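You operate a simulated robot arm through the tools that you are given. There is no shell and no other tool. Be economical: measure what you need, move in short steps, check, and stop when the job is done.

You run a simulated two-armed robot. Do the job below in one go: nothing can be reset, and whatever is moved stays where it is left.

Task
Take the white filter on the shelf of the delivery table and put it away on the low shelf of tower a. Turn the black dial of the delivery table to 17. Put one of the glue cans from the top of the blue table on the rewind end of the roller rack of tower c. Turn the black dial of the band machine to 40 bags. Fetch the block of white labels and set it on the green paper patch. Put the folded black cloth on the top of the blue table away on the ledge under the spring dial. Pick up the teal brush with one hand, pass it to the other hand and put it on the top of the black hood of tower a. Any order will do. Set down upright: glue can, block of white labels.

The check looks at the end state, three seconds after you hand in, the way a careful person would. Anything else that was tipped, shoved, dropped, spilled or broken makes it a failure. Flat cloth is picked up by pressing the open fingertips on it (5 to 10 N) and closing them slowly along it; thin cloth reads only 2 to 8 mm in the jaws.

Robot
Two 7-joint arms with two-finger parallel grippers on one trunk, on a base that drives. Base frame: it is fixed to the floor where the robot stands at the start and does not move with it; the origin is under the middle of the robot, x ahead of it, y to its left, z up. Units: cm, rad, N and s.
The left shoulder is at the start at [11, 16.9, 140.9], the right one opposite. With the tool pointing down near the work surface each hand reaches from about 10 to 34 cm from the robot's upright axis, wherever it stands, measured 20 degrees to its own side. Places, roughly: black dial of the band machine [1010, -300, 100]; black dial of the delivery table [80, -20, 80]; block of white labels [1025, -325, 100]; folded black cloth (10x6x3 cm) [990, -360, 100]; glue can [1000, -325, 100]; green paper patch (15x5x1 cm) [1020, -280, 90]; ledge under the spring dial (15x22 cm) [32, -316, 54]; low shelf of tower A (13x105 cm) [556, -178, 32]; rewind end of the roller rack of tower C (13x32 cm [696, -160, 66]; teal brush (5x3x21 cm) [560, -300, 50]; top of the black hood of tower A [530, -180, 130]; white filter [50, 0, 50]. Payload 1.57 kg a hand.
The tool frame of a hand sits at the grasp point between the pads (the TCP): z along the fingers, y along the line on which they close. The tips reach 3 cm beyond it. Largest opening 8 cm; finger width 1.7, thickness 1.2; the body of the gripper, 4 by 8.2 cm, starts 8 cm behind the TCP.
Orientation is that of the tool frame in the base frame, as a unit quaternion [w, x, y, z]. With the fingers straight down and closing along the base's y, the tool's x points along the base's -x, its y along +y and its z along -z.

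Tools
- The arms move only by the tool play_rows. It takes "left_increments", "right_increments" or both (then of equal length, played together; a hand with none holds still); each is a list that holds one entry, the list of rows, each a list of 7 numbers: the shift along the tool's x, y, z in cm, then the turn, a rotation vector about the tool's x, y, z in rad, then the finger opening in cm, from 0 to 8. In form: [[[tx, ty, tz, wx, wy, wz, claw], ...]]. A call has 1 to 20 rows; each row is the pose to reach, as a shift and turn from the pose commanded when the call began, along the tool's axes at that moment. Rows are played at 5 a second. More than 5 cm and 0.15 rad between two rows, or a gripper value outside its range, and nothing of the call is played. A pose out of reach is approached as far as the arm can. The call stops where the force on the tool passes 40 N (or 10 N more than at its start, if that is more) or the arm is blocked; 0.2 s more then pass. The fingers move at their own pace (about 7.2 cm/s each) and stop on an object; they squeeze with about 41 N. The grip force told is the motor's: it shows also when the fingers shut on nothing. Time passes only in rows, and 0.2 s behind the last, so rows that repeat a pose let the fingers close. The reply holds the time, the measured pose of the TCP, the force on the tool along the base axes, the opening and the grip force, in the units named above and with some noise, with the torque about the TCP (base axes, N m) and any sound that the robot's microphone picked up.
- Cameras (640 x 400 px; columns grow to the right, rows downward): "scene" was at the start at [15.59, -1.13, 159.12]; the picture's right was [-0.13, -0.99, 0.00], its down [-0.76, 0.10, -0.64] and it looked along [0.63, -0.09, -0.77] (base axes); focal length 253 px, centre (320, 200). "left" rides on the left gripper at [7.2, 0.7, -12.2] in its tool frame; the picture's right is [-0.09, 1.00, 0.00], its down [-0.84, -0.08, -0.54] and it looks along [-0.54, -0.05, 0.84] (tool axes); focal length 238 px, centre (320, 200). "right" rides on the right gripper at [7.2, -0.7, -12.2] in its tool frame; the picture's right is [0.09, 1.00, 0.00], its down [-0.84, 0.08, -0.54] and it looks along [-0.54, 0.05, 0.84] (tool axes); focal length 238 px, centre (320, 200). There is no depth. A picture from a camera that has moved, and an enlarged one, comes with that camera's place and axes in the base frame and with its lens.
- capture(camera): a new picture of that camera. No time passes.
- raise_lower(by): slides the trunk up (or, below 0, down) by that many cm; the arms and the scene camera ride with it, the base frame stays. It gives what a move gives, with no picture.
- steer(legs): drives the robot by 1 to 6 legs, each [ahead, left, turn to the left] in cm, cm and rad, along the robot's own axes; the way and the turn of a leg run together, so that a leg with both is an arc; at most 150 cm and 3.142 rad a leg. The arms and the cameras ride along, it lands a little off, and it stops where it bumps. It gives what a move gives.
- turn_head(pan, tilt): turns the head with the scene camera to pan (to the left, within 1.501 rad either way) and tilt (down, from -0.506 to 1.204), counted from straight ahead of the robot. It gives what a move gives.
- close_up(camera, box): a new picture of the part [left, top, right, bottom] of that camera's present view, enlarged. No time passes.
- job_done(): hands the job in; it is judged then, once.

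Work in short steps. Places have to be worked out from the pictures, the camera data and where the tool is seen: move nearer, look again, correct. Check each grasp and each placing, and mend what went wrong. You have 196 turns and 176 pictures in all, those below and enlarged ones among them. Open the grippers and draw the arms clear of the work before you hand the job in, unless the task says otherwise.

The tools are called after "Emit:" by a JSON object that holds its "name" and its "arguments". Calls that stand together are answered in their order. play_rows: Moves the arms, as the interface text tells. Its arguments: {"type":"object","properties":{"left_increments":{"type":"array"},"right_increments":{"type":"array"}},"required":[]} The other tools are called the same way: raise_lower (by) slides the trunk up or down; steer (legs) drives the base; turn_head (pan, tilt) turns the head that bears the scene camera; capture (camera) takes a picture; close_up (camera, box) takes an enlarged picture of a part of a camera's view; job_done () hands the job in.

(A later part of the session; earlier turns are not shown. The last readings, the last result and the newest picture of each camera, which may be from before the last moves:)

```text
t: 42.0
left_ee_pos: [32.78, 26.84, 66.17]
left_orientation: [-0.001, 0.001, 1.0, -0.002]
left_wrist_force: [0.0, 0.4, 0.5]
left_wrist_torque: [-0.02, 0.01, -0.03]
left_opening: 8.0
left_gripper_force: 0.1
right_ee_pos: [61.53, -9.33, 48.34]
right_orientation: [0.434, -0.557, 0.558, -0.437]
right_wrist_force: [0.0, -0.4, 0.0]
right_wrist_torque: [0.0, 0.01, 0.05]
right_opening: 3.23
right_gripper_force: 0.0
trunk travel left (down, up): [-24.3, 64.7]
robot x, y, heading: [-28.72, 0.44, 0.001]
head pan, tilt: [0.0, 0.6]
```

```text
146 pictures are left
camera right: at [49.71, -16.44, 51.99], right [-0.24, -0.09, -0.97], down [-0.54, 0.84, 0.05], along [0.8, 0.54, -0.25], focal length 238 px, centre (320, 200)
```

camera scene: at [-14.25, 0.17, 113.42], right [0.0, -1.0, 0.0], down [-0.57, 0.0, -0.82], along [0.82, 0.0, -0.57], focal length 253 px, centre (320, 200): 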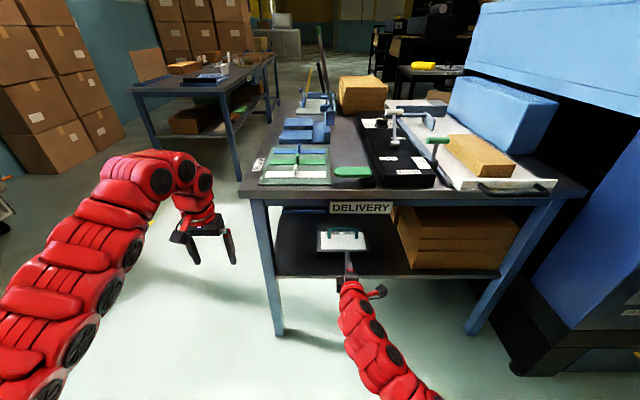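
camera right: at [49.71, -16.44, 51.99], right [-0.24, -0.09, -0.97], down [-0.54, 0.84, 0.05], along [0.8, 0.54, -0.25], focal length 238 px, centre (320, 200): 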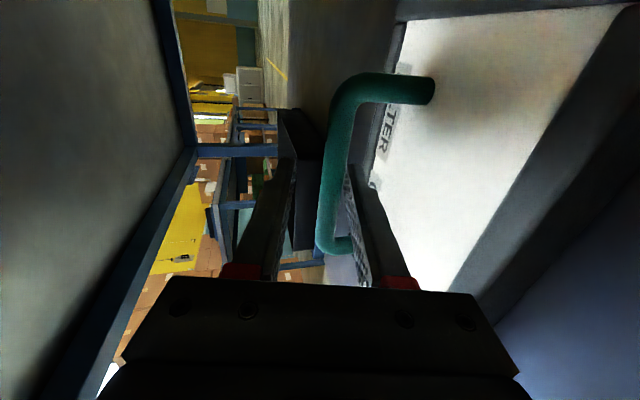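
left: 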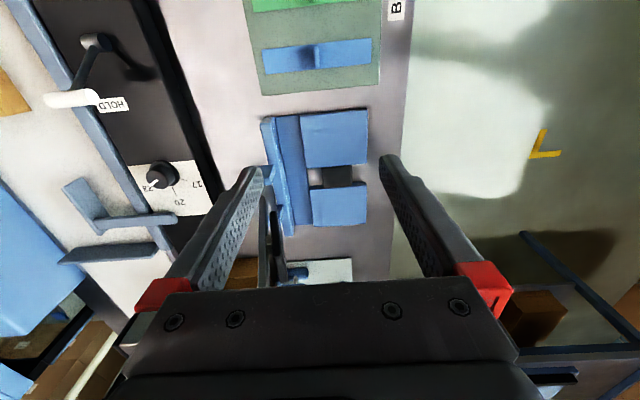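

The bar is between the fingers, nearer the lower one. I lower 0.4 cm and close.

Emit:
{"name": "play_rows", "arguments": {"right_increments": [[[0, 0.4, 0, 0, 0, 0, 3.0], [0, 0.4, 0, 0, 0, 0, 2.2], [0, 0.4, 0, 0, 0, 0, 1.4], [0, 0.4, 0, 0, 0, 0, 0.6], [0, 0.4, 0, 0, 0, 0, 0.6]]]}}

Emit:
{"name": "capture", "arguments": {"camera": "right"}}

```text
t: 43.2
left_ee_pos: [32.65, 26.83, 66.3]
left_orientation: [-0.001, 0.001, 1.0, -0.002]
left_wrist_force: [0.3, -0.1, -0.7]
left_wrist_torque: [-0.02, 0.02, 0.03]
left_opening: 7.97
left_gripper_force: 0.0
right_ee_pos: [61.39, -9.42, 47.91]
right_orientation: [0.433, -0.557, 0.558, -0.437]
right_wrist_force: [0.6, -0.1, 0.0]
right_wrist_torque: [0.0, 0.01, 0.02]
right_opening: 1.32
right_gripper_force: 29.3
trunk travel left (down, up): [-24.3, 64.7]
robot x, y, heading: [-28.72, -0.11, 0.001]
head pan, tilt: [0.0, 0.6]
```

```text
145 pictures are left
camera right: at [49.56, -16.4, 51.61], right [-0.24, -0.09, -0.97], down [-0.54, 0.84, 0.05], along [0.8, 0.54, -0.25], focal length 238 px, centre (320, 200)
```

right: 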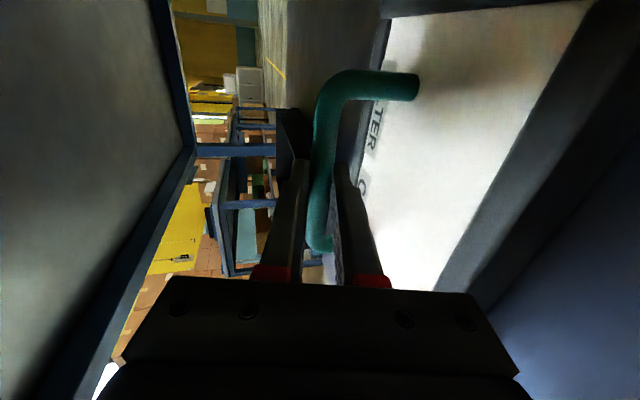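

Gripped at 1.3 cm. I lift 3 cm and check the load.

Emit:
{"name": "play_rows", "arguments": {"right_increments": [[[0, -1, -0.25, 0, 0, 0, 0.6], [0, -2, -0.5, 0, 0, 0, 0.6], [0, -3, -0.75, 0, 0, 0, 0.6], [0, -3, -0.75, 0, 0, 0, 0.6]]]}}

Emit:
{"name": "capture", "arguments": {"camera": "right"}}

Emit:
{"name": "close_up", "arguments": {"camera": "scene", "box": [270, 190, 430, 290]}}

```text
t: 44.2
left_ee_pos: [32.56, 26.81, 66.12]
left_orientation: [-0.001, 0.001, 1.0, -0.002]
left_wrist_force: [0.3, -0.6, 0.4]
left_wrist_torque: [0.02, -0.01, 0.02]
left_opening: 8.01
left_gripper_force: 0.0
right_ee_pos: [61.59, -9.28, 51.0]
right_orientation: [0.434, -0.557, 0.558, -0.436]
right_wrist_force: [-0.2, 0.6, -2.3]
right_wrist_torque: [0.0, -0.05, -0.03]
right_opening: 1.32
right_gripper_force: 29.9
right hand out of reach, approached as far as the arm can: row 1
trunk travel left (down, up): [-24.3, 64.7]
robot x, y, heading: [-28.73, 0.8, -0.004]
head pan, tilt: [0.0, 0.6]
```

```text
144 pictures are left
camera right: at [49.68, -16.42, 54.77], right [-0.24, -0.09, -0.97], down [-0.54, 0.84, 0.05], along [0.8, 0.54, -0.25], focal length 238 px, centre (320, 200)
```

right: 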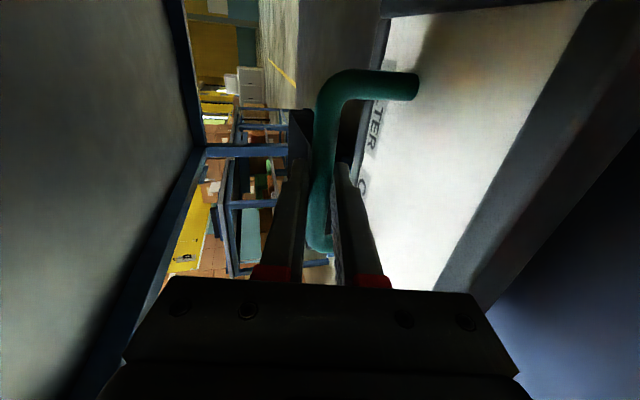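

```text
4.00 times, centred on (350, 240) of scene
camera zoom: at [-11.79, 0.15, 113.42], right [0.0, -1.0, 0.0], down [-0.57, 0.0, -0.82], along [0.82, 0.0, -0.57], focal length 1011 px, centre (200, 40)
```

zoom: 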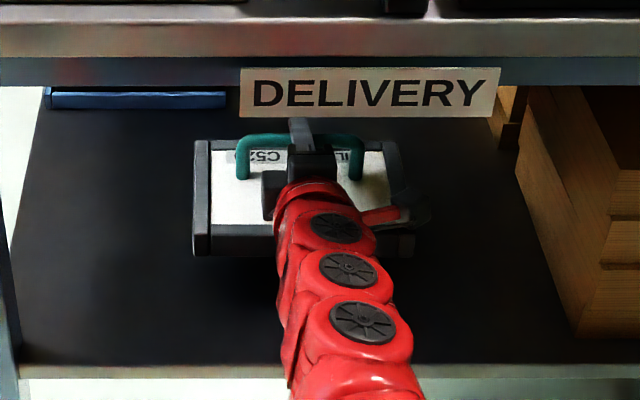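

The filter is held level (about 0.25 kg). I back straight out of the shelf, then survey the hall.

Emit:
{"name": "steer", "arguments": {"legs": [[-45, 0, 0]]}}

Emit:
{"name": "raise_lower", "arguments": {"by": 40}}

Emit:
{"name": "turn_head", "arguments": {"pan": -0.9, "tilt": 0.3}}

Emit:
{"name": "capture", "arguments": {"camera": "scene"}}

Emit:
{"name": "turn_head", "arguments": {"pan": 0.1, "tilt": 0.2}}

Emit:
{"name": "capture", "arguments": {"camera": "scene"}}

```text
t: 45.9
left_ee_pos: [13.08, 29.0, 66.22]
left_orientation: [0.0, -0.012, 1.0, -0.002]
left_wrist_force: [0.5, -0.7, -0.7]
left_wrist_torque: [0.04, 0.01, -0.01]
left_opening: 8.03
left_gripper_force: 0.1
right_ee_pos: [42.82, -6.59, 51.22]
right_orientation: [-0.438, 0.563, -0.551, 0.433]
right_wrist_force: [-0.2, 0.0, -2.7]
right_wrist_torque: [0.02, -0.01, 0.01]
right_opening: 1.32
right_gripper_force: 29.8
trunk travel left (down, up): [-24.3, 64.7]
robot x, y, heading: [-47.55, 0.89, 0.024]
head pan, tilt: [0.0, 0.6]
stopped in leg 1: the robot was blocked; the commanded pose is now the measured one
```

```text
t: 48.0
left_ee_pos: [13.06, 29.11, 86.22]
left_orientation: [-0.002, -0.013, 1.0, -0.002]
left_wrist_force: [-0.3, 0.3, 0.6]
left_wrist_torque: [0.0, -0.01, 0.04]
left_opening: 8.0
left_gripper_force: 0.1
right_ee_pos: [42.43, -6.65, 69.58]
right_orientation: [-0.43, 0.57, -0.556, 0.426]
right_wrist_force: [-0.6, -1.0, -14.6]
right_wrist_torque: [0.12, 0.17, -0.04]
right_opening: 1.32
right_gripper_force: 29.9
trunk travel left (down, up): [-44.3, 44.7]
robot x, y, heading: [-47.57, 0.87, 0.027]
head pan, tilt: [0.0, 0.6]
stopped: the force on the tool passed its limit at 54 N (the readings are from after the stop); the commanded pose is now the measured one
```

```text
t: 49.1
left_ee_pos: [13.15, 28.98, 86.24]
left_orientation: [-0.001, -0.012, 1.0, -0.001]
left_wrist_force: [-0.5, -0.2, -0.2]
left_wrist_torque: [0.0, 0.01, 0.0]
left_opening: 8.02
left_gripper_force: 0.1
right_ee_pos: [42.58, -6.64, 69.64]
right_orientation: [-0.431, 0.57, -0.555, 0.426]
right_wrist_force: [-22.7, -2.0, -30.4]
right_wrist_torque: [0.23, 0.16, -0.21]
right_opening: 1.32
right_gripper_force: 29.6
trunk travel left (down, up): [-44.3, 44.7]
robot x, y, heading: [-47.54, 1.14, 0.026]
head pan, tilt: [-0.901, 0.3]
```

```text
142 pictures are left
camera scene: at [-33.34, -6.21, 136.12], right [-0.77, -0.64, 0.0], down [-0.19, 0.23, -0.95], along [0.61, -0.73, -0.3], focal length 253 px, centre (320, 200)
```

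scene: 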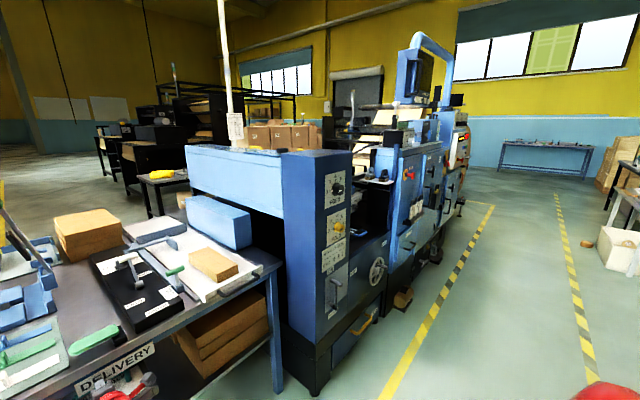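

```text
t: 50.4
left_ee_pos: [13.26, 29.0, 86.08]
left_orientation: [-0.002, -0.012, 1.0, -0.001]
left_wrist_force: [-0.3, 0.6, -0.3]
left_wrist_torque: [-0.04, 0.0, 0.01]
left_opening: 8.0
left_gripper_force: 0.0
right_ee_pos: [42.56, -6.76, 69.73]
right_orientation: [-0.431, 0.569, -0.555, 0.427]
right_wrist_force: [-23.6, -3.5, -38.0]
right_wrist_torque: [0.29, 0.25, -0.2]
right_opening: 1.3
right_gripper_force: 29.6
trunk travel left (down, up): [-44.3, 44.7]
robot x, y, heading: [-47.64, 1.06, 0.024]
head pan, tilt: [0.099, 0.201]
```

```text
141 pictures are left
camera scene: at [-29.94, 2.09, 137.03], right [0.12, -0.99, 0.0], down [-0.2, -0.02, -0.98], along [0.97, 0.12, -0.2], focal length 253 px, centre (320, 200)
```

scene: 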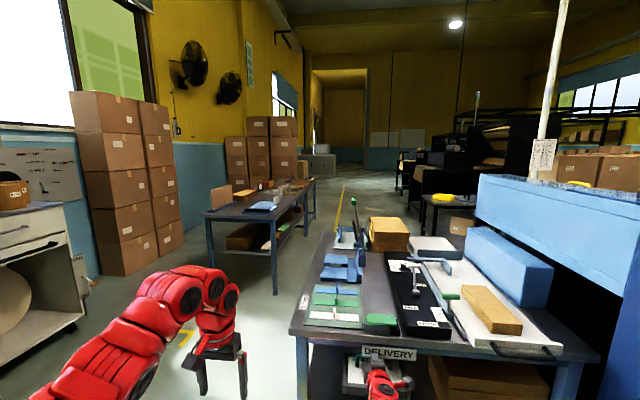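

The backing was blocked (robot at x=-47.5), so the filter was still under the table and the lift pressed it against the apron. I lower the trunk again at once.

Emit:
{"name": "raise_lower", "arguments": {"by": -16}}

Emit:
{"name": "turn_head", "arguments": {"pan": 1.5, "tilt": 0.6}}

Emit:
{"name": "capture", "arguments": {"camera": "scene"}}

Emit:
{"name": "capture", "arguments": {"camera": "right"}}

```text
t: 52.2
left_ee_pos: [13.05, 28.99, 70.29]
left_orientation: [0.0, -0.012, 1.0, -0.002]
left_wrist_force: [0.7, -0.1, -1.1]
left_wrist_torque: [0.02, -0.02, 0.0]
left_opening: 8.0
left_gripper_force: 0.0
right_ee_pos: [42.39, -6.56, 54.19]
right_orientation: [-0.433, 0.567, -0.555, 0.428]
right_wrist_force: [-0.3, 0.4, -2.5]
right_wrist_torque: [-0.01, 0.02, 0.0]
right_opening: 1.33
right_gripper_force: 30.1
trunk travel left (down, up): [-28.3, 60.7]
robot x, y, heading: [-47.59, 0.64, 0.026]
head pan, tilt: [0.099, 0.201]
```

```text
t: 53.8
left_ee_pos: [13.02, 29.05, 70.21]
left_orientation: [-0.001, -0.013, 1.0, -0.001]
left_wrist_force: [1.0, 0.1, 0.2]
left_wrist_torque: [-0.02, -0.01, 0.0]
left_opening: 8.02
left_gripper_force: 0.0
right_ee_pos: [42.49, -6.6, 54.02]
right_orientation: [-0.432, 0.568, -0.555, 0.428]
right_wrist_force: [-0.4, -0.9, -2.4]
right_wrist_torque: [0.02, -0.02, -0.05]
right_opening: 1.32
right_gripper_force: 29.6
trunk travel left (down, up): [-28.3, 60.7]
robot x, y, heading: [-47.67, 0.81, 0.022]
head pan, tilt: [1.499, 0.6]
```

```text
140 pictures are left
camera scene: at [-39.13, 9.85, 117.42], right [1.0, -0.05, 0.0], down [-0.03, -0.56, -0.83], along [0.04, 0.82, -0.56], focal length 253 px, centre (320, 200)
```

scene: 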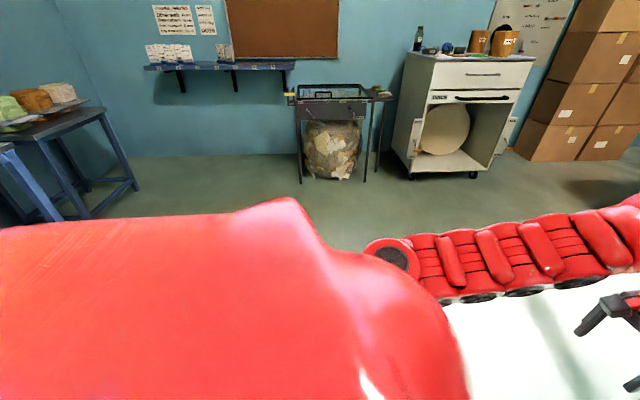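

```text
139 pictures are left
camera right: at [30.88, -13.9, 57.86], right [-0.26, -0.1, -0.96], down [-0.56, 0.83, 0.06], along [0.79, 0.55, -0.27], focal length 238 px, centre (320, 200)
```

right: 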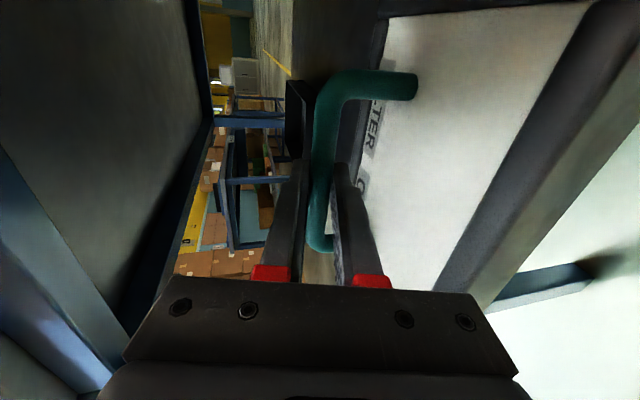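

The filter is still held, needing ~12 cm more to be out. I draw the arm back 18 cm along −x.

Emit:
{"name": "play_rows", "arguments": {"right_increments": [[[0, 0.8, -3.3, 0, 0, 0, 0.6], [0, 1.6, -6.6, 0, 0, 0, 0.6], [0, 2.4, -9.9, 0, 0, 0, 0.6], [0, 3.3, -13.2, 0, 0, 0, 0.6], [0, 4.4, -17.5, 0, 0, 0, 0.6], [0, 4.4, -17.5, 0, 0, 0, 0.6]]]}}

Emit:
{"name": "turn_head", "arguments": {"pan": 0, "tilt": 0.7}}

Emit:
{"name": "capture", "arguments": {"camera": "scene"}}

```text
t: 55.2
left_ee_pos: [12.99, 28.97, 70.29]
left_orientation: [-0.002, -0.013, 1.0, -0.002]
left_wrist_force: [-0.1, 0.2, 0.1]
left_wrist_torque: [0.0, -0.01, -0.01]
left_opening: 8.01
left_gripper_force: 0.1
right_ee_pos: [35.73, -6.7, 54.21]
right_orientation: [-0.433, 0.568, -0.555, 0.427]
right_wrist_force: [0.1, -1.0, -3.0]
right_wrist_torque: [0.0, 0.0, 0.02]
right_opening: 1.32
right_gripper_force: 30.5
right hand out of reach, approached as far as the arm can: row 3, 4, 5, 6
trunk travel left (down, up): [-28.3, 60.7]
robot x, y, heading: [-47.66, 0.68, 0.021]
head pan, tilt: [1.499, 0.6]
```

```text
t: 56.8
left_ee_pos: [12.98, 29.11, 70.27]
left_orientation: [-0.001, -0.012, 1.0, -0.001]
left_wrist_force: [0.5, -0.3, 0.8]
left_wrist_torque: [-0.06, -0.03, 0.02]
left_opening: 8.0
left_gripper_force: 0.0
right_ee_pos: [35.71, -6.7, 54.23]
right_orientation: [-0.432, 0.569, -0.554, 0.427]
right_wrist_force: [0.0, -0.1, -2.2]
right_wrist_torque: [-0.02, -0.03, -0.02]
right_opening: 1.3
right_gripper_force: 30.2
trunk travel left (down, up): [-28.3, 60.7]
robot x, y, heading: [-47.69, 0.94, 0.024]
head pan, tilt: [0.0, 0.7]
```

```text
138 pictures are left
camera scene: at [-31.06, 1.25, 116.55], right [0.03, -1.0, 0.0], down [-0.64, -0.02, -0.76], along [0.76, 0.02, -0.64], focal length 253 px, centre (320, 200)
```

scene: 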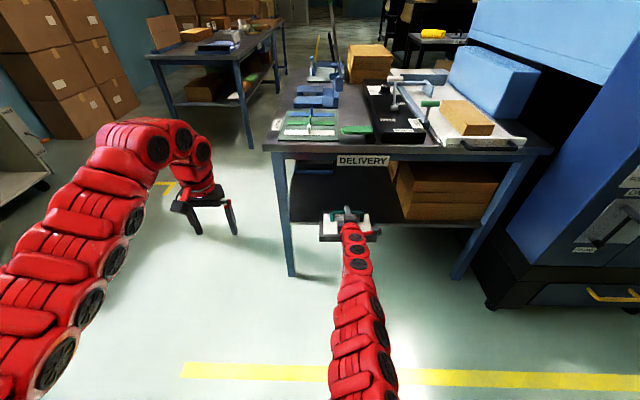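

The arm folds no farther straight back. I pull it back and outward (−y), which gives the elbow more room.

Emit:
{"name": "play_rows", "arguments": {"right_increments": [[[1.5, 0.5, -1.5, 0, 0, 0, 0.6], [3, 1, -4, 0, 0, 0, 0.6], [5, 1.5, -6, 0, 0, 0, 0.6], [7, 2, -8, 0, 0, 0, 0.6], [9, 2.5, -10, 0, 0, 0, 0.6], [9, 2.5, -10, 0, 0, 0, 0.6]]]}}

Emit:
{"name": "close_up", "arguments": {"camera": "scene", "box": [260, 130, 500, 280]}}

```text
t: 58.2
left_ee_pos: [13.1, 29.07, 70.21]
left_orientation: [0.0, -0.012, 1.0, -0.002]
left_wrist_force: [-1.2, -0.5, -0.6]
left_wrist_torque: [0.01, 0.01, 0.02]
left_opening: 7.98
left_gripper_force: 0.1
right_ee_pos: [35.77, -6.68, 54.22]
right_orientation: [-0.432, 0.568, -0.554, 0.428]
right_wrist_force: [-0.4, 0.9, -2.5]
right_wrist_torque: [0.01, -0.01, -0.05]
right_opening: 1.3
right_gripper_force: 30.3
right hand out of reach, approached as far as the arm can: row 1, 2, 3, 4, 5, 6
trunk travel left (down, up): [-28.3, 60.7]
robot x, y, heading: [-47.38, 0.91, 0.025]
head pan, tilt: [0.0, 0.7]
```

```text
2.67 times, centred on (380, 205) of scene
camera zoom: at [-31.06, 1.24, 116.55], right [0.02, -1.0, 0.0], down [-0.64, -0.02, -0.76], along [0.76, 0.02, -0.64], focal length 674 px, centre (160, 187)
```

zoom: 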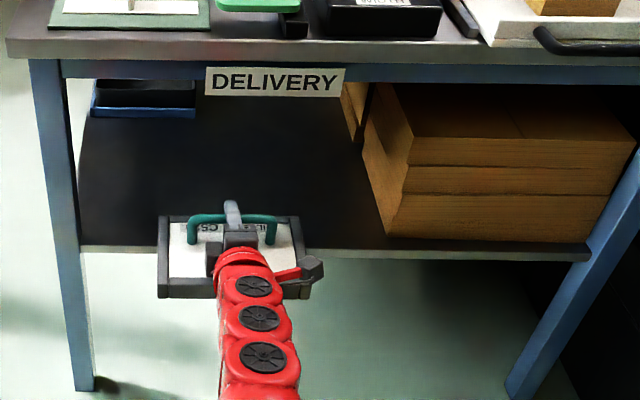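

The commanded pose has run well behind the real one; I bring it back to a reachable point further outward, near (34, -22, 54).

Emit:
{"name": "play_rows", "arguments": {"right_increments": [[[1.2, -0.9, 4, 0, 0, 0, 0.6], [2.4, -1.8, 8, 0, 0, 0, 0.6], [3.6, -2.7, 12, 0, 0, 0, 0.6], [5, -3.7, 16, 0, 0, 0, 0.6], [6.4, -4.8, 19, 0, 0, 0, 0.6], [6.4, -4.8, 19, 0, 0, 0, 0.6]]]}}

```text
t: 59.6
left_ee_pos: [13.14, 28.93, 70.37]
left_orientation: [-0.001, -0.011, 1.0, -0.001]
left_wrist_force: [0.5, -0.3, -0.1]
left_wrist_torque: [0.03, 0.05, -0.04]
left_opening: 8.02
left_gripper_force: 0.1
right_ee_pos: [45.58, -12.55, 56.86]
right_orientation: [-0.433, 0.568, -0.554, 0.427]
right_wrist_force: [0.3, -0.5, -1.8]
right_wrist_torque: [0.06, 0.0, 0.03]
right_opening: 1.3
right_gripper_force: 30.2
right hand out of reach, approached as far as the arm can: row 2, 3, 4, 5, 6
trunk travel left (down, up): [-28.3, 60.7]
robot x, y, heading: [-47.62, 0.7, 0.024]
head pan, tilt: [0.0, 0.7]
```

The command pose resets to the measured one when out of reach. I return the trunk to its former height (−4) and pull back along the earlier path, lower.

Emit:
{"name": "raise_lower", "arguments": {"by": -4}}

Emit:
{"name": "play_rows", "arguments": {"right_increments": [[[-0.5, 0.7, -3, 0, 0, 0, 0.6], [-1, 1.5, -6, 0, 0, 0, 0.6], [-1.5, 2.2, -9, 0, 0, 0, 0.6], [-1.5, 3, -12, 0, 0, 0, 0.6], [-1.5, 3.7, -15, 0, 0, 0, 0.6], [-1.5, 4.5, -18, 0, 0, 0, 0.6], [-1.5, 4.5, -18, 0, 0, 0, 0.6]]]}}

```text
t: 60.4
left_ee_pos: [12.99, 28.98, 66.36]
left_orientation: [0.0, -0.013, 1.0, -0.002]
left_wrist_force: [0.6, -0.4, 0.7]
left_wrist_torque: [0.0, -0.04, 0.03]
left_opening: 7.99
left_gripper_force: 0.0
right_ee_pos: [45.53, -12.52, 52.93]
right_orientation: [-0.434, 0.567, -0.554, 0.427]
right_wrist_force: [0.5, -0.3, -1.6]
right_wrist_torque: [-0.03, 0.03, -0.02]
right_opening: 1.31
right_gripper_force: 29.8
trunk travel left (down, up): [-24.3, 64.7]
robot x, y, heading: [-47.76, 0.75, 0.022]
head pan, tilt: [0.0, 0.7]
```

```text
t: 62.0
left_ee_pos: [12.96, 29.1, 66.2]
left_orientation: [0.0, -0.011, 1.0, -0.002]
left_wrist_force: [0.5, -0.2, -0.2]
left_wrist_torque: [0.02, 0.03, 0.01]
left_opening: 8.03
left_gripper_force: 0.2
right_ee_pos: [38.19, -11.55, 53.0]
right_orientation: [-0.433, 0.568, -0.554, 0.428]
right_wrist_force: [-0.1, -0.5, -2.6]
right_wrist_torque: [0.03, 0.0, 0.0]
right_opening: 1.31
right_gripper_force: 29.7
right hand out of reach, approached as far as the arm can: row 3, 4, 5, 6, 7
trunk travel left (down, up): [-24.3, 64.7]
robot x, y, heading: [-47.59, 0.75, 0.022]
head pan, tilt: [0.0, 0.7]
```

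Joint limits again. Turning the base right will swing the filter out in an arc clear of the boxes (x>47) and the leg (y≈-67), so I turn −0.5 rad.

Emit:
{"name": "steer", "arguments": {"legs": [[0, 0, -0.5]]}}

Emit:
{"name": "capture", "arguments": {"camera": "scene"}}

```text
t: 62.7
left_ee_pos: [13.05, 28.82, 66.33]
left_orientation: [-0.001, -0.012, 1.0, -0.002]
left_wrist_force: [-0.4, -0.4, -0.4]
left_wrist_torque: [0.02, -0.05, -0.03]
left_opening: 7.98
left_gripper_force: 0.1
right_ee_pos: [38.12, -11.85, 52.95]
right_orientation: [-0.432, 0.568, -0.555, 0.429]
right_wrist_force: [-0.8, 0.8, -2.1]
right_wrist_torque: [0.0, 0.0, -0.04]
right_opening: 1.32
right_gripper_force: 29.7
trunk travel left (down, up): [-24.3, 64.7]
robot x, y, heading: [-47.6, 0.8, 0.017]
head pan, tilt: [0.0, 0.7]
stopped in leg 1: the robot was blocked; the commanded pose is now the measured one
```

```text
136 pictures are left
camera scene: at [-31.0, 1.13, 112.55], right [0.02, -1.0, 0.0], down [-0.64, -0.01, -0.76], along [0.76, 0.02, -0.64], focal length 253 px, centre (320, 200)
```

scene: 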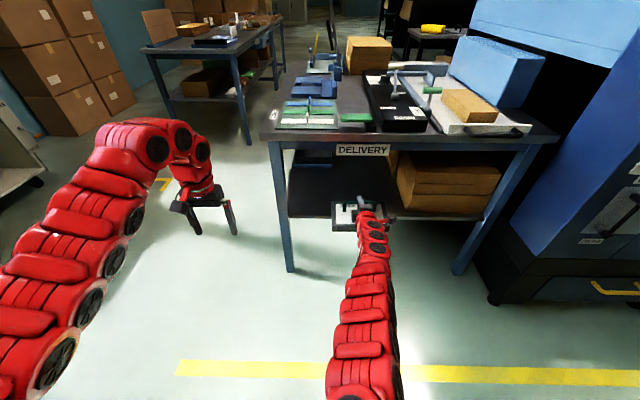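

Turning is blocked too; I look to the right rear for what the robot touches.

Emit:
{"name": "turn_head", "arguments": {"pan": -1.5, "tilt": 0.8}}

Emit:
{"name": "capture", "arguments": {"camera": "scene"}}

```text
t: 64.3
left_ee_pos: [13.16, 28.73, 66.3]
left_orientation: [-0.002, -0.012, 1.0, -0.002]
left_wrist_force: [-0.7, -0.8, 0.5]
left_wrist_torque: [0.03, -0.04, -0.02]
left_opening: 8.01
left_gripper_force: 0.1
right_ee_pos: [38.18, -11.81, 53.03]
right_orientation: [-0.431, 0.567, -0.556, 0.428]
right_wrist_force: [-0.9, -0.4, -2.3]
right_wrist_torque: [0.03, -0.01, 0.02]
right_opening: 1.34
right_gripper_force: 29.7
trunk travel left (down, up): [-24.3, 64.7]
robot x, y, heading: [-47.76, 1.07, 0.018]
head pan, tilt: [-1.499, 0.799]
```

```text
135 pictures are left
camera scene: at [-38.74, -7.09, 111.73], right [-1.0, -0.09, 0.0], down [-0.07, 0.71, -0.7], along [0.06, -0.69, -0.72], focal length 253 px, centre (320, 200)
```

scene: 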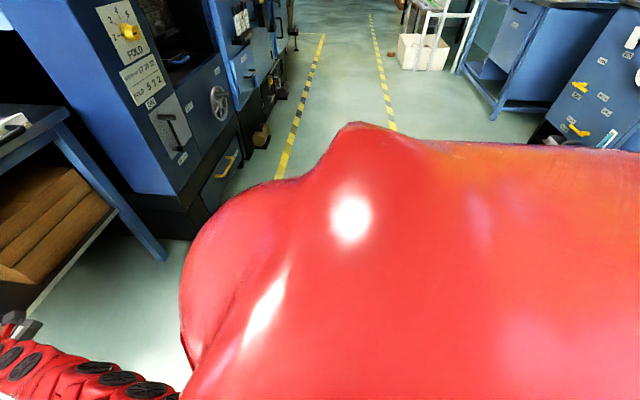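

Nothing is visible on the sides, so the contact is directly behind. I go ahead 4 cm to break contact, then turn right in small amounts.

Emit:
{"name": "steer", "arguments": {"legs": [[4, 0, 0], [0, 0, -0.2]]}}

```text
t: 66.0
left_ee_pos: [21.5, 16.22, 66.2]
left_orientation: [-0.001, 0.089, 0.996, -0.002]
left_wrist_force: [-0.7, 0.3, -0.4]
left_wrist_torque: [0.01, -0.01, -0.01]
left_opening: 7.99
left_gripper_force: 0.1
right_ee_pos: [37.79, -28.45, 52.9]
right_orientation: [0.387, -0.509, 0.609, -0.469]
right_wrist_force: [-0.2, -0.2, -2.2]
right_wrist_torque: [-0.01, -0.01, -0.01]
right_opening: 1.31
right_gripper_force: 30.3
trunk travel left (down, up): [-24.3, 64.7]
robot x, y, heading: [-43.19, 0.49, -0.18]
head pan, tilt: [-1.499, 0.799]
```

It turned. Continue turning right another 0.4 rad to bring the filter fully out.

Emit:
{"name": "steer", "arguments": {"legs": [[0, 0, -0.4]]}}

Emit:
{"name": "turn_head", "arguments": {"pan": 0.3, "tilt": 0.7}}

Emit:
{"name": "capture", "arguments": {"camera": "scene"}}

```text
t: 67.0
left_ee_pos: [23.76, 9.05, 66.18]
left_orientation: [-0.002, 0.129, 0.992, -0.001]
left_wrist_force: [-0.2, -0.2, -0.2]
left_wrist_torque: [0.01, 0.0, 0.0]
left_opening: 8.01
left_gripper_force: 0.1
right_ee_pos: [36.62, -37.02, 52.98]
right_orientation: [0.367, -0.485, 0.629, -0.484]
right_wrist_force: [-0.5, -0.5, -2.1]
right_wrist_torque: [0.0, 0.0, 0.02]
right_opening: 1.32
right_gripper_force: 29.6
trunk travel left (down, up): [-24.3, 64.7]
robot x, y, heading: [-42.44, -1.26, -0.261]
head pan, tilt: [-1.499, 0.799]
stopped in leg 1: the robot was blocked; the commanded pose is now the measured one
```

```text
t: 68.8
left_ee_pos: [23.87, 8.98, 66.34]
left_orientation: [-0.002, 0.131, 0.991, -0.002]
left_wrist_force: [-0.4, -0.5, 0.3]
left_wrist_torque: [-0.01, 0.01, -0.02]
left_opening: 8.0
left_gripper_force: 0.0
right_ee_pos: [36.54, -36.9, 52.9]
right_orientation: [0.368, -0.484, 0.629, -0.484]
right_wrist_force: [0.1, -0.5, -3.1]
right_wrist_torque: [-0.02, 0.02, 0.01]
right_opening: 1.31
right_gripper_force: 30.1
trunk travel left (down, up): [-24.3, 64.7]
robot x, y, heading: [-41.93, -0.61, -0.263]
head pan, tilt: [0.3, 0.7]
```

```text
134 pictures are left
camera scene: at [-25.98, -2.86, 112.55], right [0.04, -1.0, 0.0], down [-0.64, -0.02, -0.76], along [0.76, 0.03, -0.64], focal length 253 px, centre (320, 200)
```

scene: 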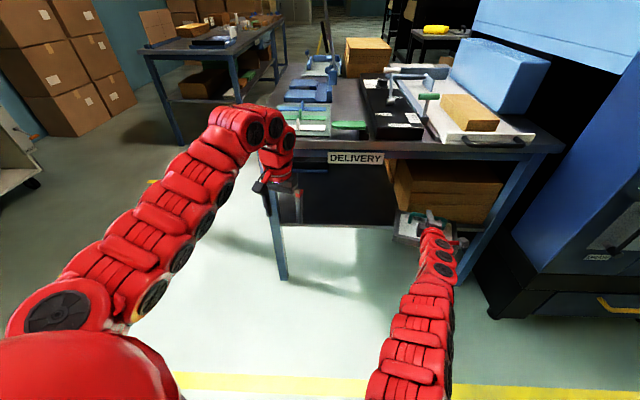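

Blocked again at heading −0.26. I zoom on the filter's surroundings before choosing the next move.

Emit:
{"name": "close_up", "arguments": {"camera": "scene", "box": [350, 150, 510, 250]}}

Emit:
{"name": "capture", "arguments": {"camera": "left"}}

```text
4.00 times, centred on (430, 200) of scene
camera zoom: at [-25.98, -2.86, 112.55], right [0.04, -1.0, 0.0], down [-0.64, -0.02, -0.76], along [0.76, 0.03, -0.64], focal length 1011 px, centre (-120, 200)
```

zoom: 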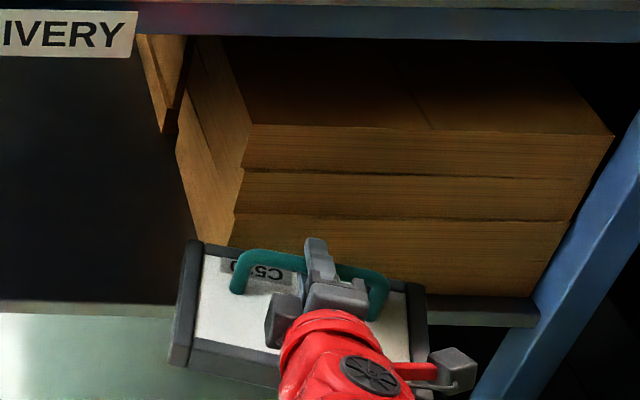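

```text
132 pictures are left
camera left: at [17.17, 11.61, 78.37], right [0.34, 0.94, 0.0], down [0.79, -0.29, 0.54], along [0.51, -0.19, -0.84], focal length 238 px, centre (320, 200)
```

left: 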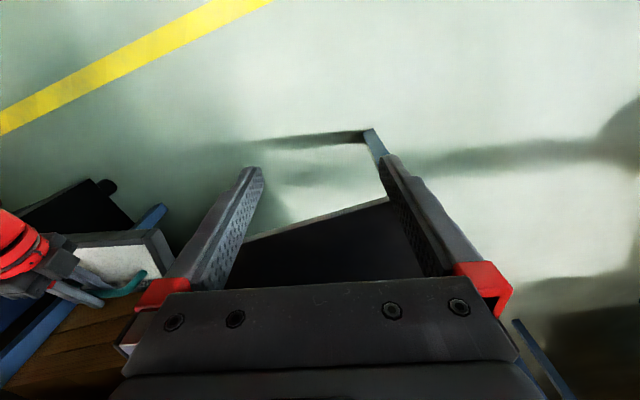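

I try the arm: move the hand outward first (tool +x, i.e. rightwards), then back.

Emit:
{"name": "play_rows", "arguments": {"right_increments": [[[2, 0, 0, 0, 0, 0, 0.6], [4, 0, 0, 0, 0, 0, 0.6], [5, 0.5, -2, 0, 0, 0, 0.6], [6, 1, -4, 0, 0, 0, 0.6], [6, 1.5, -6, 0, 0, 0, 0.6], [6, 2, -8, 0, 0, 0, 0.6], [6, 2, -8, 0, 0, 0, 0.6]]]}}

```text
t: 70.4
left_ee_pos: [23.88, 9.01, 66.2]
left_orientation: [-0.001, 0.13, 0.992, -0.002]
left_wrist_force: [-0.3, -0.3, -0.2]
left_wrist_torque: [0.0, -0.01, 0.02]
left_opening: 8.0
left_gripper_force: 0.0
right_ee_pos: [35.52, -40.89, 52.93]
right_orientation: [0.368, -0.483, 0.63, -0.484]
right_wrist_force: [0.5, -1.0, -1.4]
right_wrist_torque: [0.03, 0.01, -0.02]
right_opening: 1.34
right_gripper_force: 29.9
right hand out of reach, approached as far as the arm can: row 3, 4, 5, 6, 7
trunk travel left (down, up): [-24.3, 64.7]
robot x, y, heading: [-42.01, -1.27, -0.259]
head pan, tilt: [0.3, 0.7]
```

Lateral works, backward does not at this height. I try raising the hand 8 cm (still below the apron) and then pulling back.

Emit:
{"name": "play_rows", "arguments": {"right_increments": [[[0, -2.5, -0.6, 0, 0, 0, 0.6], [0, -5, -1.2, 0, 0, 0, 0.6], [0, -7.5, -1.9, 0, 0, 0, 0.6], [0, -7, -4, 0, 0, 0, 0.6], [0, -6.5, -6, 0, 0, 0, 0.6], [0, -6, -8, 0, 0, 0, 0.6], [0, -5.5, -10, 0, 0, 0, 0.6], [0, -5.5, -10, 0, 0, 0, 0.6]]]}}

```text
t: 72.2
left_ee_pos: [23.69, 9.08, 66.22]
left_orientation: [-0.001, 0.13, 0.992, -0.002]
left_wrist_force: [0.2, 1.5, 0.6]
left_wrist_torque: [0.04, -0.01, 0.0]
left_opening: 7.99
left_gripper_force: 0.0
right_ee_pos: [34.84, -41.0, 56.7]
right_orientation: [0.368, -0.484, 0.629, -0.485]
right_wrist_force: [-0.1, -0.2, -1.6]
right_wrist_torque: [0.01, -0.02, -0.01]
right_opening: 1.31
right_gripper_force: 29.9
right hand out of reach, approached as far as the arm can: row 1, 3, 4, 5, 6, 7, 8
trunk travel left (down, up): [-24.3, 64.7]
robot x, y, heading: [-42.3, -0.81, -0.266]
head pan, tilt: [0.3, 0.7]
```

I move the hand further right (12 cm, clear of the leg) where the elbow can swing out, then back.

Emit:
{"name": "play_rows", "arguments": {"right_increments": [[[3, 0, 0, 0, 0, 0, 0.6], [6, 0, 0, 0, 0, 0, 0.6], [9, 0, 0, 0, 0, 0, 0.6], [12, 0, 0, 0, 0, 0, 0.6], [13, 0.5, -2, 0, 0, 0, 0.6], [14, 1, -4, 0, 0, 0, 0.6], [14, 1.5, -6, 0, 0, 0, 0.6], [14, 1.5, -6, 0, 0, 0, 0.6]]]}}

Emit:
{"name": "turn_head", "arguments": {"pan": 0, "tilt": 0.8}}

Emit:
{"name": "capture", "arguments": {"camera": "scene"}}

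```text
t: 74.0
left_ee_pos: [24.0, 8.92, 66.2]
left_orientation: [-0.001, 0.13, 0.991, -0.002]
left_wrist_force: [0.9, 0.2, 0.8]
left_wrist_torque: [-0.01, 0.02, -0.02]
left_opening: 8.0
left_gripper_force: 0.0
right_ee_pos: [27.38, -53.83, 55.03]
right_orientation: [0.368, -0.484, 0.629, -0.484]
right_wrist_force: [-1.3, 0.3, -1.8]
right_wrist_torque: [0.03, -0.03, 0.05]
right_opening: 1.35
right_gripper_force: 30.1
right hand out of reach, approached as far as the arm can: row 5, 6, 7, 8
trunk travel left (down, up): [-24.3, 64.7]
robot x, y, heading: [-42.01, -1.17, -0.261]
head pan, tilt: [0.3, 0.7]
```

```text
t: 74.8
left_ee_pos: [23.84, 8.88, 66.35]
left_orientation: [-0.001, 0.129, 0.992, -0.002]
left_wrist_force: [-0.1, 0.0, -0.6]
left_wrist_torque: [-0.03, 0.04, 0.01]
left_opening: 8.02
left_gripper_force: 0.1
right_ee_pos: [27.41, -53.85, 54.99]
right_orientation: [0.369, -0.484, 0.629, -0.484]
right_wrist_force: [0.2, 1.0, -2.2]
right_wrist_torque: [-0.01, 0.0, 0.0]
right_opening: 1.33
right_gripper_force: 30.1
trunk travel left (down, up): [-24.3, 64.7]
robot x, y, heading: [-41.99, -1.01, -0.261]
head pan, tilt: [0.0, 0.799]
```

```text
131 pictures are left
camera scene: at [-26.68, -5.27, 111.73], right [-0.26, -0.97, 0.0], down [-0.69, 0.18, -0.7], along [0.67, -0.18, -0.72], focal length 253 px, centre (320, 200)
```

scene: 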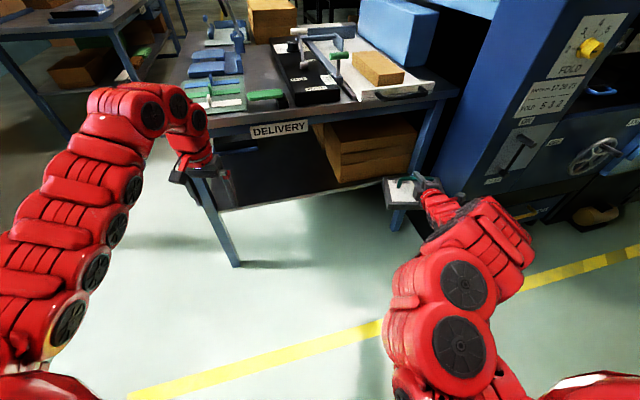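

The elbow swung out and the filter is clear of the table. I raise the trunk for travel and then pull the hand in closer.

Emit:
{"name": "raise_lower", "arguments": {"by": 40}}

Emit:
{"name": "play_rows", "arguments": {"right_increments": [[[-1, 0.5, -2.5, 0, 0, 0, 0.6], [-2, 1, -5, 0, 0, 0, 0.6], [-3, 1.5, -7.5, 0, 0, 0, 0.6], [-4, 2, -10, 0, 0, 0, 0.6], [-5, 2.5, -12.5, 0, 0, 0, 0.6], [-6, 3, -15, 0, 0, 0, 0.6]]]}}

```text
t: 78.6
left_ee_pos: [23.89, 9.09, 106.18]
left_orientation: [-0.001, 0.13, 0.992, -0.002]
left_wrist_force: [-0.9, -0.7, 1.0]
left_wrist_torque: [-0.02, -0.02, -0.02]
left_opening: 7.99
left_gripper_force: 0.0
right_ee_pos: [27.37, -53.89, 95.03]
right_orientation: [0.368, -0.484, 0.63, -0.483]
right_wrist_force: [0.0, -0.2, -1.4]
right_wrist_torque: [0.0, -0.04, -0.01]
right_opening: 1.32
right_gripper_force: 29.6
trunk travel left (down, up): [-64.3, 24.7]
robot x, y, heading: [-42.27, -1.17, -0.262]
head pan, tilt: [0.0, 0.799]
```

```text
t: 80.0
left_ee_pos: [23.76, 8.9, 106.22]
left_orientation: [-0.001, 0.13, 0.992, -0.001]
left_wrist_force: [-1.2, -1.3, -0.2]
left_wrist_torque: [0.03, 0.03, -0.02]
left_opening: 8.01
left_gripper_force: 0.1
right_ee_pos: [27.23, -53.08, 93.86]
right_orientation: [0.369, -0.483, 0.628, -0.485]
right_wrist_force: [-0.3, 0.0, -2.2]
right_wrist_torque: [0.01, -0.02, 0.02]
right_opening: 1.34
right_gripper_force: 29.5
right hand out of reach, approached as far as the arm can: row 1, 2, 3, 4, 5, 6
trunk travel left (down, up): [-64.3, 24.7]
robot x, y, heading: [-42.35, -0.73, -0.261]
head pan, tilt: [0.0, 0.799]
```

Hand stays at arm's length but high enough to clear the tables. I look along the way to the left of the delivery table.

Emit:
{"name": "turn_head", "arguments": {"pan": 0.45, "tilt": 0.4}}

Emit:
{"name": "capture", "arguments": {"camera": "scene"}}

```text
t: 80.9
left_ee_pos: [23.85, 9.03, 106.34]
left_orientation: [-0.001, 0.13, 0.992, -0.001]
left_wrist_force: [-0.3, -0.6, -0.3]
left_wrist_torque: [0.01, -0.01, 0.0]
left_opening: 7.98
left_gripper_force: 0.1
right_ee_pos: [27.2, -53.04, 93.74]
right_orientation: [0.369, -0.484, 0.629, -0.484]
right_wrist_force: [0.1, 0.0, -1.8]
right_wrist_torque: [0.0, -0.01, -0.02]
right_opening: 1.33
right_gripper_force: 30.3
trunk travel left (down, up): [-64.3, 24.7]
robot x, y, heading: [-42.15, -1.06, -0.26]
head pan, tilt: [0.45, 0.4]
```

```text
130 pictures are left
camera scene: at [-25.36, -1.48, 155.23], right [0.19, -0.98, 0.0], down [-0.38, -0.07, -0.92], along [0.9, 0.17, -0.39], focal length 253 px, centre (320, 200)
```

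scene: 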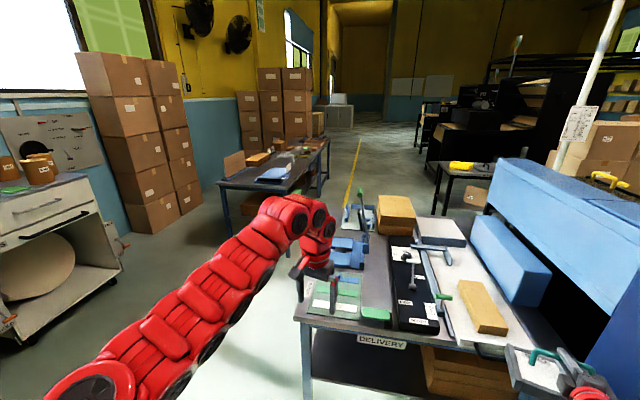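

I bring the right hand inward (filter in front of the chest), then shift the base left and straighten to look down the gap beside the table.

Emit:
{"name": "play_rows", "arguments": {"right_increments": [[[-4, 0, 0, 0, 0, 0, 0.6], [-8, 0, 0, 0, 0, 0, 0.6], [-12, 0, 0, 0, 0, 0, 0.6], [-16, 0, 0, 0, 0, 0, 0.6], [-20, 0, 0, 0, 0, 0, 0.6], [-20, 0, 0, 0, 0, 0, 0.6]]]}}

Emit:
{"name": "steer", "arguments": {"legs": [[0, 40, 0.1], [0, 8, 0.16]]}}

Emit:
{"name": "turn_head", "arguments": {"pan": 0, "tilt": 0.5}}

Emit:
{"name": "capture", "arguments": {"camera": "scene"}}

```text
t: 82.3
left_ee_pos: [23.91, 8.79, 106.12]
left_orientation: [0.0, 0.129, 0.992, -0.001]
left_wrist_force: [0.0, 0.1, 0.1]
left_wrist_torque: [0.04, 0.0, -0.01]
left_opening: 7.99
left_gripper_force: 0.1
right_ee_pos: [34.68, -34.78, 93.98]
right_orientation: [0.369, -0.484, 0.629, -0.484]
right_wrist_force: [0.7, -0.3, -2.2]
right_wrist_torque: [-0.03, -0.04, -0.02]
right_opening: 1.31
right_gripper_force: 29.2
right hand out of reach, approached as far as the arm can: row 1, 2, 3, 4, 5, 6
trunk travel left (down, up): [-64.3, 24.7]
robot x, y, heading: [-42.13, -0.97, -0.26]
head pan, tilt: [0.45, 0.4]
```

```text
t: 85.5
left_ee_pos: [27.73, 73.02, 106.23]
left_orientation: [-0.001, -0.004, 1.0, -0.002]
left_wrist_force: [0.3, -0.1, 0.0]
left_wrist_torque: [-0.03, -0.01, -0.04]
left_opening: 7.99
left_gripper_force: 0.1
right_ee_pos: [49.76, 33.59, 93.9]
right_orientation: [-0.428, 0.563, -0.559, 0.432]
right_wrist_force: [-0.3, 0.6, -2.2]
right_wrist_torque: [0.01, -0.06, -0.05]
right_opening: 1.31
right_gripper_force: 29.8
trunk travel left (down, up): [-64.3, 24.7]
robot x, y, heading: [-33.22, 46.0, 0.01]
head pan, tilt: [0.45, 0.4]
```

```text
t: 86.4
left_ee_pos: [27.78, 72.69, 106.33]
left_orientation: [-0.001, -0.003, 1.0, -0.002]
left_wrist_force: [0.1, 0.7, 0.4]
left_wrist_torque: [-0.01, -0.01, 0.0]
left_opening: 8.0
left_gripper_force: 0.0
right_ee_pos: [49.7, 33.4, 93.97]
right_orientation: [-0.429, 0.563, -0.56, 0.431]
right_wrist_force: [-0.1, 0.7, -2.0]
right_wrist_torque: [0.03, -0.02, 0.03]
right_opening: 1.3
right_gripper_force: 29.8
trunk travel left (down, up): [-64.3, 24.7]
robot x, y, heading: [-33.32, 45.64, 0.005]
head pan, tilt: [0.0, 0.499]
```

```text
129 pictures are left
camera scene: at [-16.19, 45.74, 154.33], right [0.01, -1.0, 0.0], down [-0.48, 0.0, -0.88], along [0.88, 0.01, -0.48], focal length 253 px, centre (320, 200)
```

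scene: 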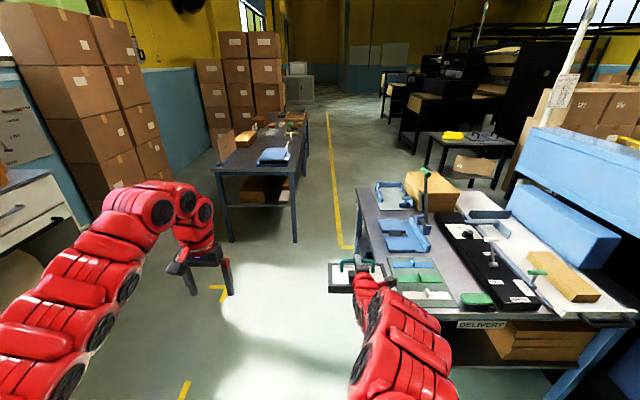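

The gap between the delivery table's far-left corner (~134, 24) and the second table's near corner (~165, 65) is about 50 cm at table height and ~73 cm between legs. I raise the trunk, curve around left and turn to face the gap squarely.

Emit:
{"name": "raise_lower", "arguments": {"by": 20}}

Emit:
{"name": "steer", "arguments": {"legs": [[70, 12, 0], [68, 20, 0], [0, 0, -0.7]]}}

Emit:
{"name": "turn_head", "arguments": {"pan": 0, "tilt": 0.9}}

Emit:
{"name": "capture", "arguments": {"camera": "scene"}}

```text
t: 88.5
left_ee_pos: [27.82, 72.85, 126.21]
left_orientation: [0.0, -0.004, 1.0, -0.002]
left_wrist_force: [-0.2, 0.2, -0.4]
left_wrist_torque: [0.02, -0.01, 0.02]
left_opening: 8.02
left_gripper_force: 0.0
right_ee_pos: [49.78, 33.46, 113.88]
right_orientation: [-0.428, 0.564, -0.559, 0.431]
right_wrist_force: [-0.2, 0.0, -2.6]
right_wrist_torque: [-0.01, -0.04, -0.04]
right_opening: 1.35
right_gripper_force: 30.1
trunk travel left (down, up): [-84.3, 4.7]
robot x, y, heading: [-33.3, 45.74, 0.006]
head pan, tilt: [0.0, 0.499]
```

```text
t: 97.8
left_ee_pos: [169.95, 60.63, 126.16]
left_orientation: [-0.001, 0.337, 0.942, -0.001]
left_wrist_force: [0.6, -0.6, 0.4]
left_wrist_torque: [-0.02, 0.0, -0.01]
left_opening: 8.03
left_gripper_force: 0.0
right_ee_pos: [161.59, 16.59, 114.0]
right_orientation: [0.255, -0.339, 0.718, -0.551]
right_wrist_force: [-0.2, -1.0, -2.5]
right_wrist_torque: [0.02, -0.01, -0.01]
right_opening: 1.31
right_gripper_force: 29.9
trunk travel left (down, up): [-84.3, 4.7]
robot x, y, heading: [105.99, 79.07, -0.687]
head pan, tilt: [0.0, 0.499]
```

```text
t: 98.7
left_ee_pos: [169.91, 60.74, 126.23]
left_orientation: [-0.002, 0.337, 0.941, -0.001]
left_wrist_force: [0.3, -0.5, -0.3]
left_wrist_torque: [0.03, 0.01, 0.02]
left_opening: 8.0
left_gripper_force: 0.1
right_ee_pos: [161.59, 16.58, 113.99]
right_orientation: [0.256, -0.339, 0.718, -0.551]
right_wrist_force: [-0.1, 0.4, -2.0]
right_wrist_torque: [0.01, -0.01, -0.01]
right_opening: 1.32
right_gripper_force: 29.7
trunk travel left (down, up): [-84.3, 4.7]
robot x, y, heading: [105.88, 78.92, -0.686]
head pan, tilt: [0.0, 0.901]
```

```text
128 pictures are left
camera scene: at [117.67, 69.12, 170.94], right [-0.64, -0.77, 0.0], down [-0.6, 0.5, -0.62], along [0.48, -0.4, -0.78], focal length 253 px, centre (320, 200)
```

scene: 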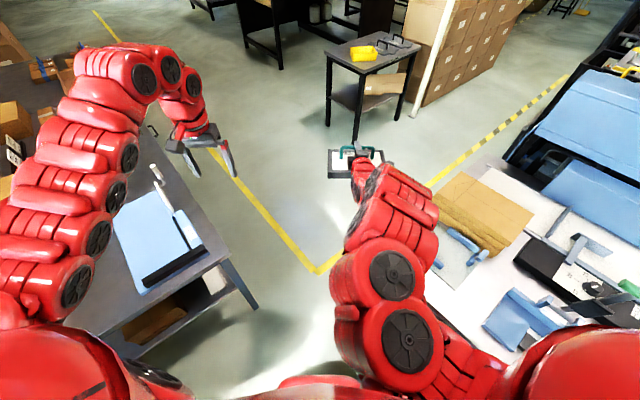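

Corners measure (140, 19) and (176, 68): about 61 cm apart. The robot faces the gap; I drive through its middle at (158, 43).

Emit:
{"name": "steer", "arguments": {"legs": [[63, 5.5, 0.05], [45, 0, 0]]}}

Emit:
{"name": "turn_head", "arguments": {"pan": 0.5, "tilt": 0.4}}

Emit:
{"name": "capture", "arguments": {"camera": "scene"}}

```text
t: 104.6
left_ee_pos: [260.44, 2.65, 126.27]
left_orientation: [-0.001, 0.31, 0.951, -0.001]
left_wrist_force: [0.3, -0.4, -0.5]
left_wrist_torque: [0.02, 0.0, 0.01]
left_opening: 8.02
left_gripper_force: 0.1
right_ee_pos: [254.79, -42.0, 114.13]
right_orientation: [0.272, -0.358, 0.708, -0.545]
right_wrist_force: [0.1, 0.6, -2.4]
right_wrist_torque: [0.02, -0.01, -0.01]
right_opening: 1.32
right_gripper_force: 29.5
trunk travel left (down, up): [-84.3, 4.7]
robot x, y, heading: [195.31, 17.38, -0.632]
head pan, tilt: [0.0, 0.901]
```

```text
t: 105.5
left_ee_pos: [260.62, 2.68, 126.32]
left_orientation: [-0.001, 0.309, 0.951, -0.001]
left_wrist_force: [-0.5, -0.6, 0.4]
left_wrist_torque: [0.02, 0.0, 0.02]
left_opening: 8.0
left_gripper_force: 0.1
right_ee_pos: [254.68, -41.89, 113.96]
right_orientation: [0.272, -0.36, 0.707, -0.544]
right_wrist_force: [0.5, -0.3, -1.7]
right_wrist_torque: [0.01, 0.0, 0.02]
right_opening: 1.33
right_gripper_force: 30.4
trunk travel left (down, up): [-84.3, 4.7]
robot x, y, heading: [195.37, 17.73, -0.633]
head pan, tilt: [0.499, 0.4]
```

```text
127 pictures are left
camera scene: at [211.01, 11.3, 175.23], right [-0.13, -0.99, 0.0], down [-0.39, 0.05, -0.92], along [0.91, -0.12, -0.39], focal length 253 px, centre (320, 200)
```

scene: 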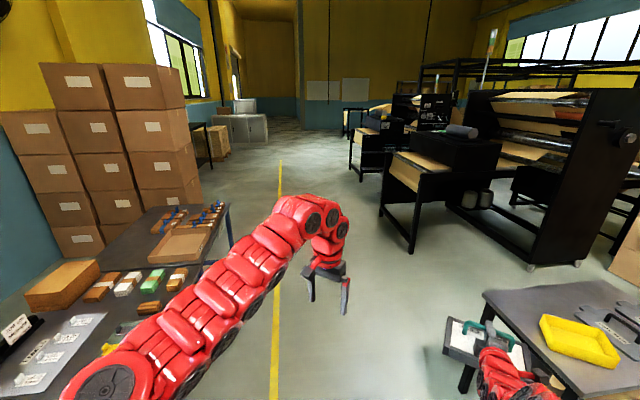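

Through the gap. The first black tower with a hood is ahead to the right (x≈440-560). I drive along the yellow line toward x≈420 and look right.

Emit:
{"name": "steer", "arguments": {"legs": [[0, 0, 0.63], [150, 0, 0], [80, 0, 0]]}}

Emit:
{"name": "turn_head", "arguments": {"pan": -0.8, "tilt": 0.45}}

Emit:
{"name": "capture", "arguments": {"camera": "scene"}}

```text
t: 118.6
left_ee_pos: [486.5, 44.67, 126.29]
left_orientation: [0.0, 0.0, 1.0, -0.002]
left_wrist_force: [0.3, 0.8, -0.1]
left_wrist_torque: [0.0, -0.02, -0.02]
left_opening: 7.99
left_gripper_force: 0.0
right_ee_pos: [508.13, 5.04, 113.97]
right_orientation: [-0.428, 0.562, -0.561, 0.432]
right_wrist_force: [-0.3, 0.6, -2.5]
right_wrist_torque: [0.0, 0.01, -0.02]
right_opening: 1.34
right_gripper_force: 30.4
trunk travel left (down, up): [-84.3, 4.7]
robot x, y, heading: [425.16, 17.71, 0.001]
head pan, tilt: [0.499, 0.4]
```

```text
t: 120.1
left_ee_pos: [486.7, 44.62, 126.23]
left_orientation: [0.0, -0.001, 1.0, -0.001]
left_wrist_force: [-1.2, -0.1, -0.2]
left_wrist_torque: [0.01, 0.0, -0.01]
left_opening: 8.0
left_gripper_force: 0.0
right_ee_pos: [508.39, 5.18, 114.01]
right_orientation: [-0.428, 0.562, -0.56, 0.433]
right_wrist_force: [-0.1, -0.3, -2.5]
right_wrist_torque: [0.03, -0.02, -0.01]
right_opening: 1.36
right_gripper_force: 30.0
trunk travel left (down, up): [-84.3, 4.7]
robot x, y, heading: [425.16, 17.95, 0.001]
head pan, tilt: [-0.799, 0.45]
```

```text
126 pictures are left
camera scene: at [439.76, 11.18, 174.77], right [-0.72, -0.7, 0.0], down [-0.3, 0.31, -0.9], along [0.63, -0.65, -0.44], focal length 253 px, centre (320, 200)
```

scene: 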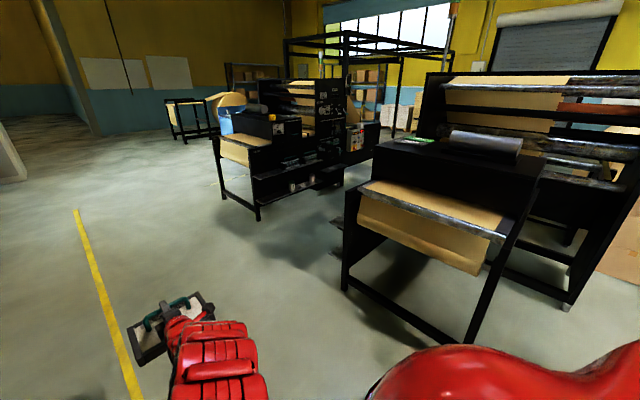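

Tower A faces the aisle (+y); its low shelf is on its +x side (x≈550-562) with a ~1.2 m lane before tower C. I drive to x≈655 in the aisle and turn to face −x, then look.

Emit:
{"name": "steer", "arguments": {"legs": [[150, 5, 0], [82, 0, 0], [0, 0, 1.571], [0, 0, 1.571]]}}

Emit:
{"name": "turn_head", "arguments": {"pan": 0.75, "tilt": 0.6}}

Emit:
{"name": "capture", "arguments": {"camera": "scene"}}

```text
refused: leg 1 is longer than a leg can be; nothing moved
```

```text
t: 121.7
left_ee_pos: [486.6, 44.56, 126.14]
left_orientation: [-0.001, -0.001, 1.0, -0.001]
left_wrist_force: [0.1, -0.4, -0.5]
left_wrist_torque: [0.05, 0.0, 0.01]
left_opening: 8.0
left_gripper_force: 0.1
right_ee_pos: [508.37, 5.24, 113.9]
right_orientation: [-0.429, 0.562, -0.56, 0.432]
right_wrist_force: [0.2, 0.0, -2.1]
right_wrist_torque: [-0.03, -0.02, 0.01]
right_opening: 1.34
right_gripper_force: 30.1
trunk travel left (down, up): [-84.3, 4.7]
robot x, y, heading: [425.17, 17.95, 0.0]
head pan, tilt: [0.75, 0.6]
```

```text
125 pictures are left
camera scene: at [439.82, 23.79, 173.42], right [0.68, -0.73, 0.0], down [-0.41, -0.39, -0.82], along [0.6, 0.56, -0.57], focal length 253 px, centre (320, 200)
```

scene: 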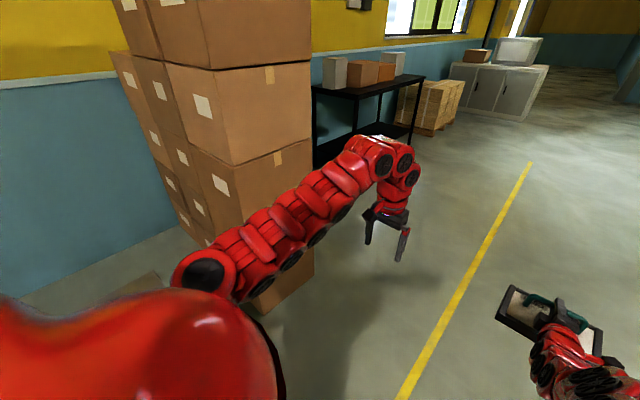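

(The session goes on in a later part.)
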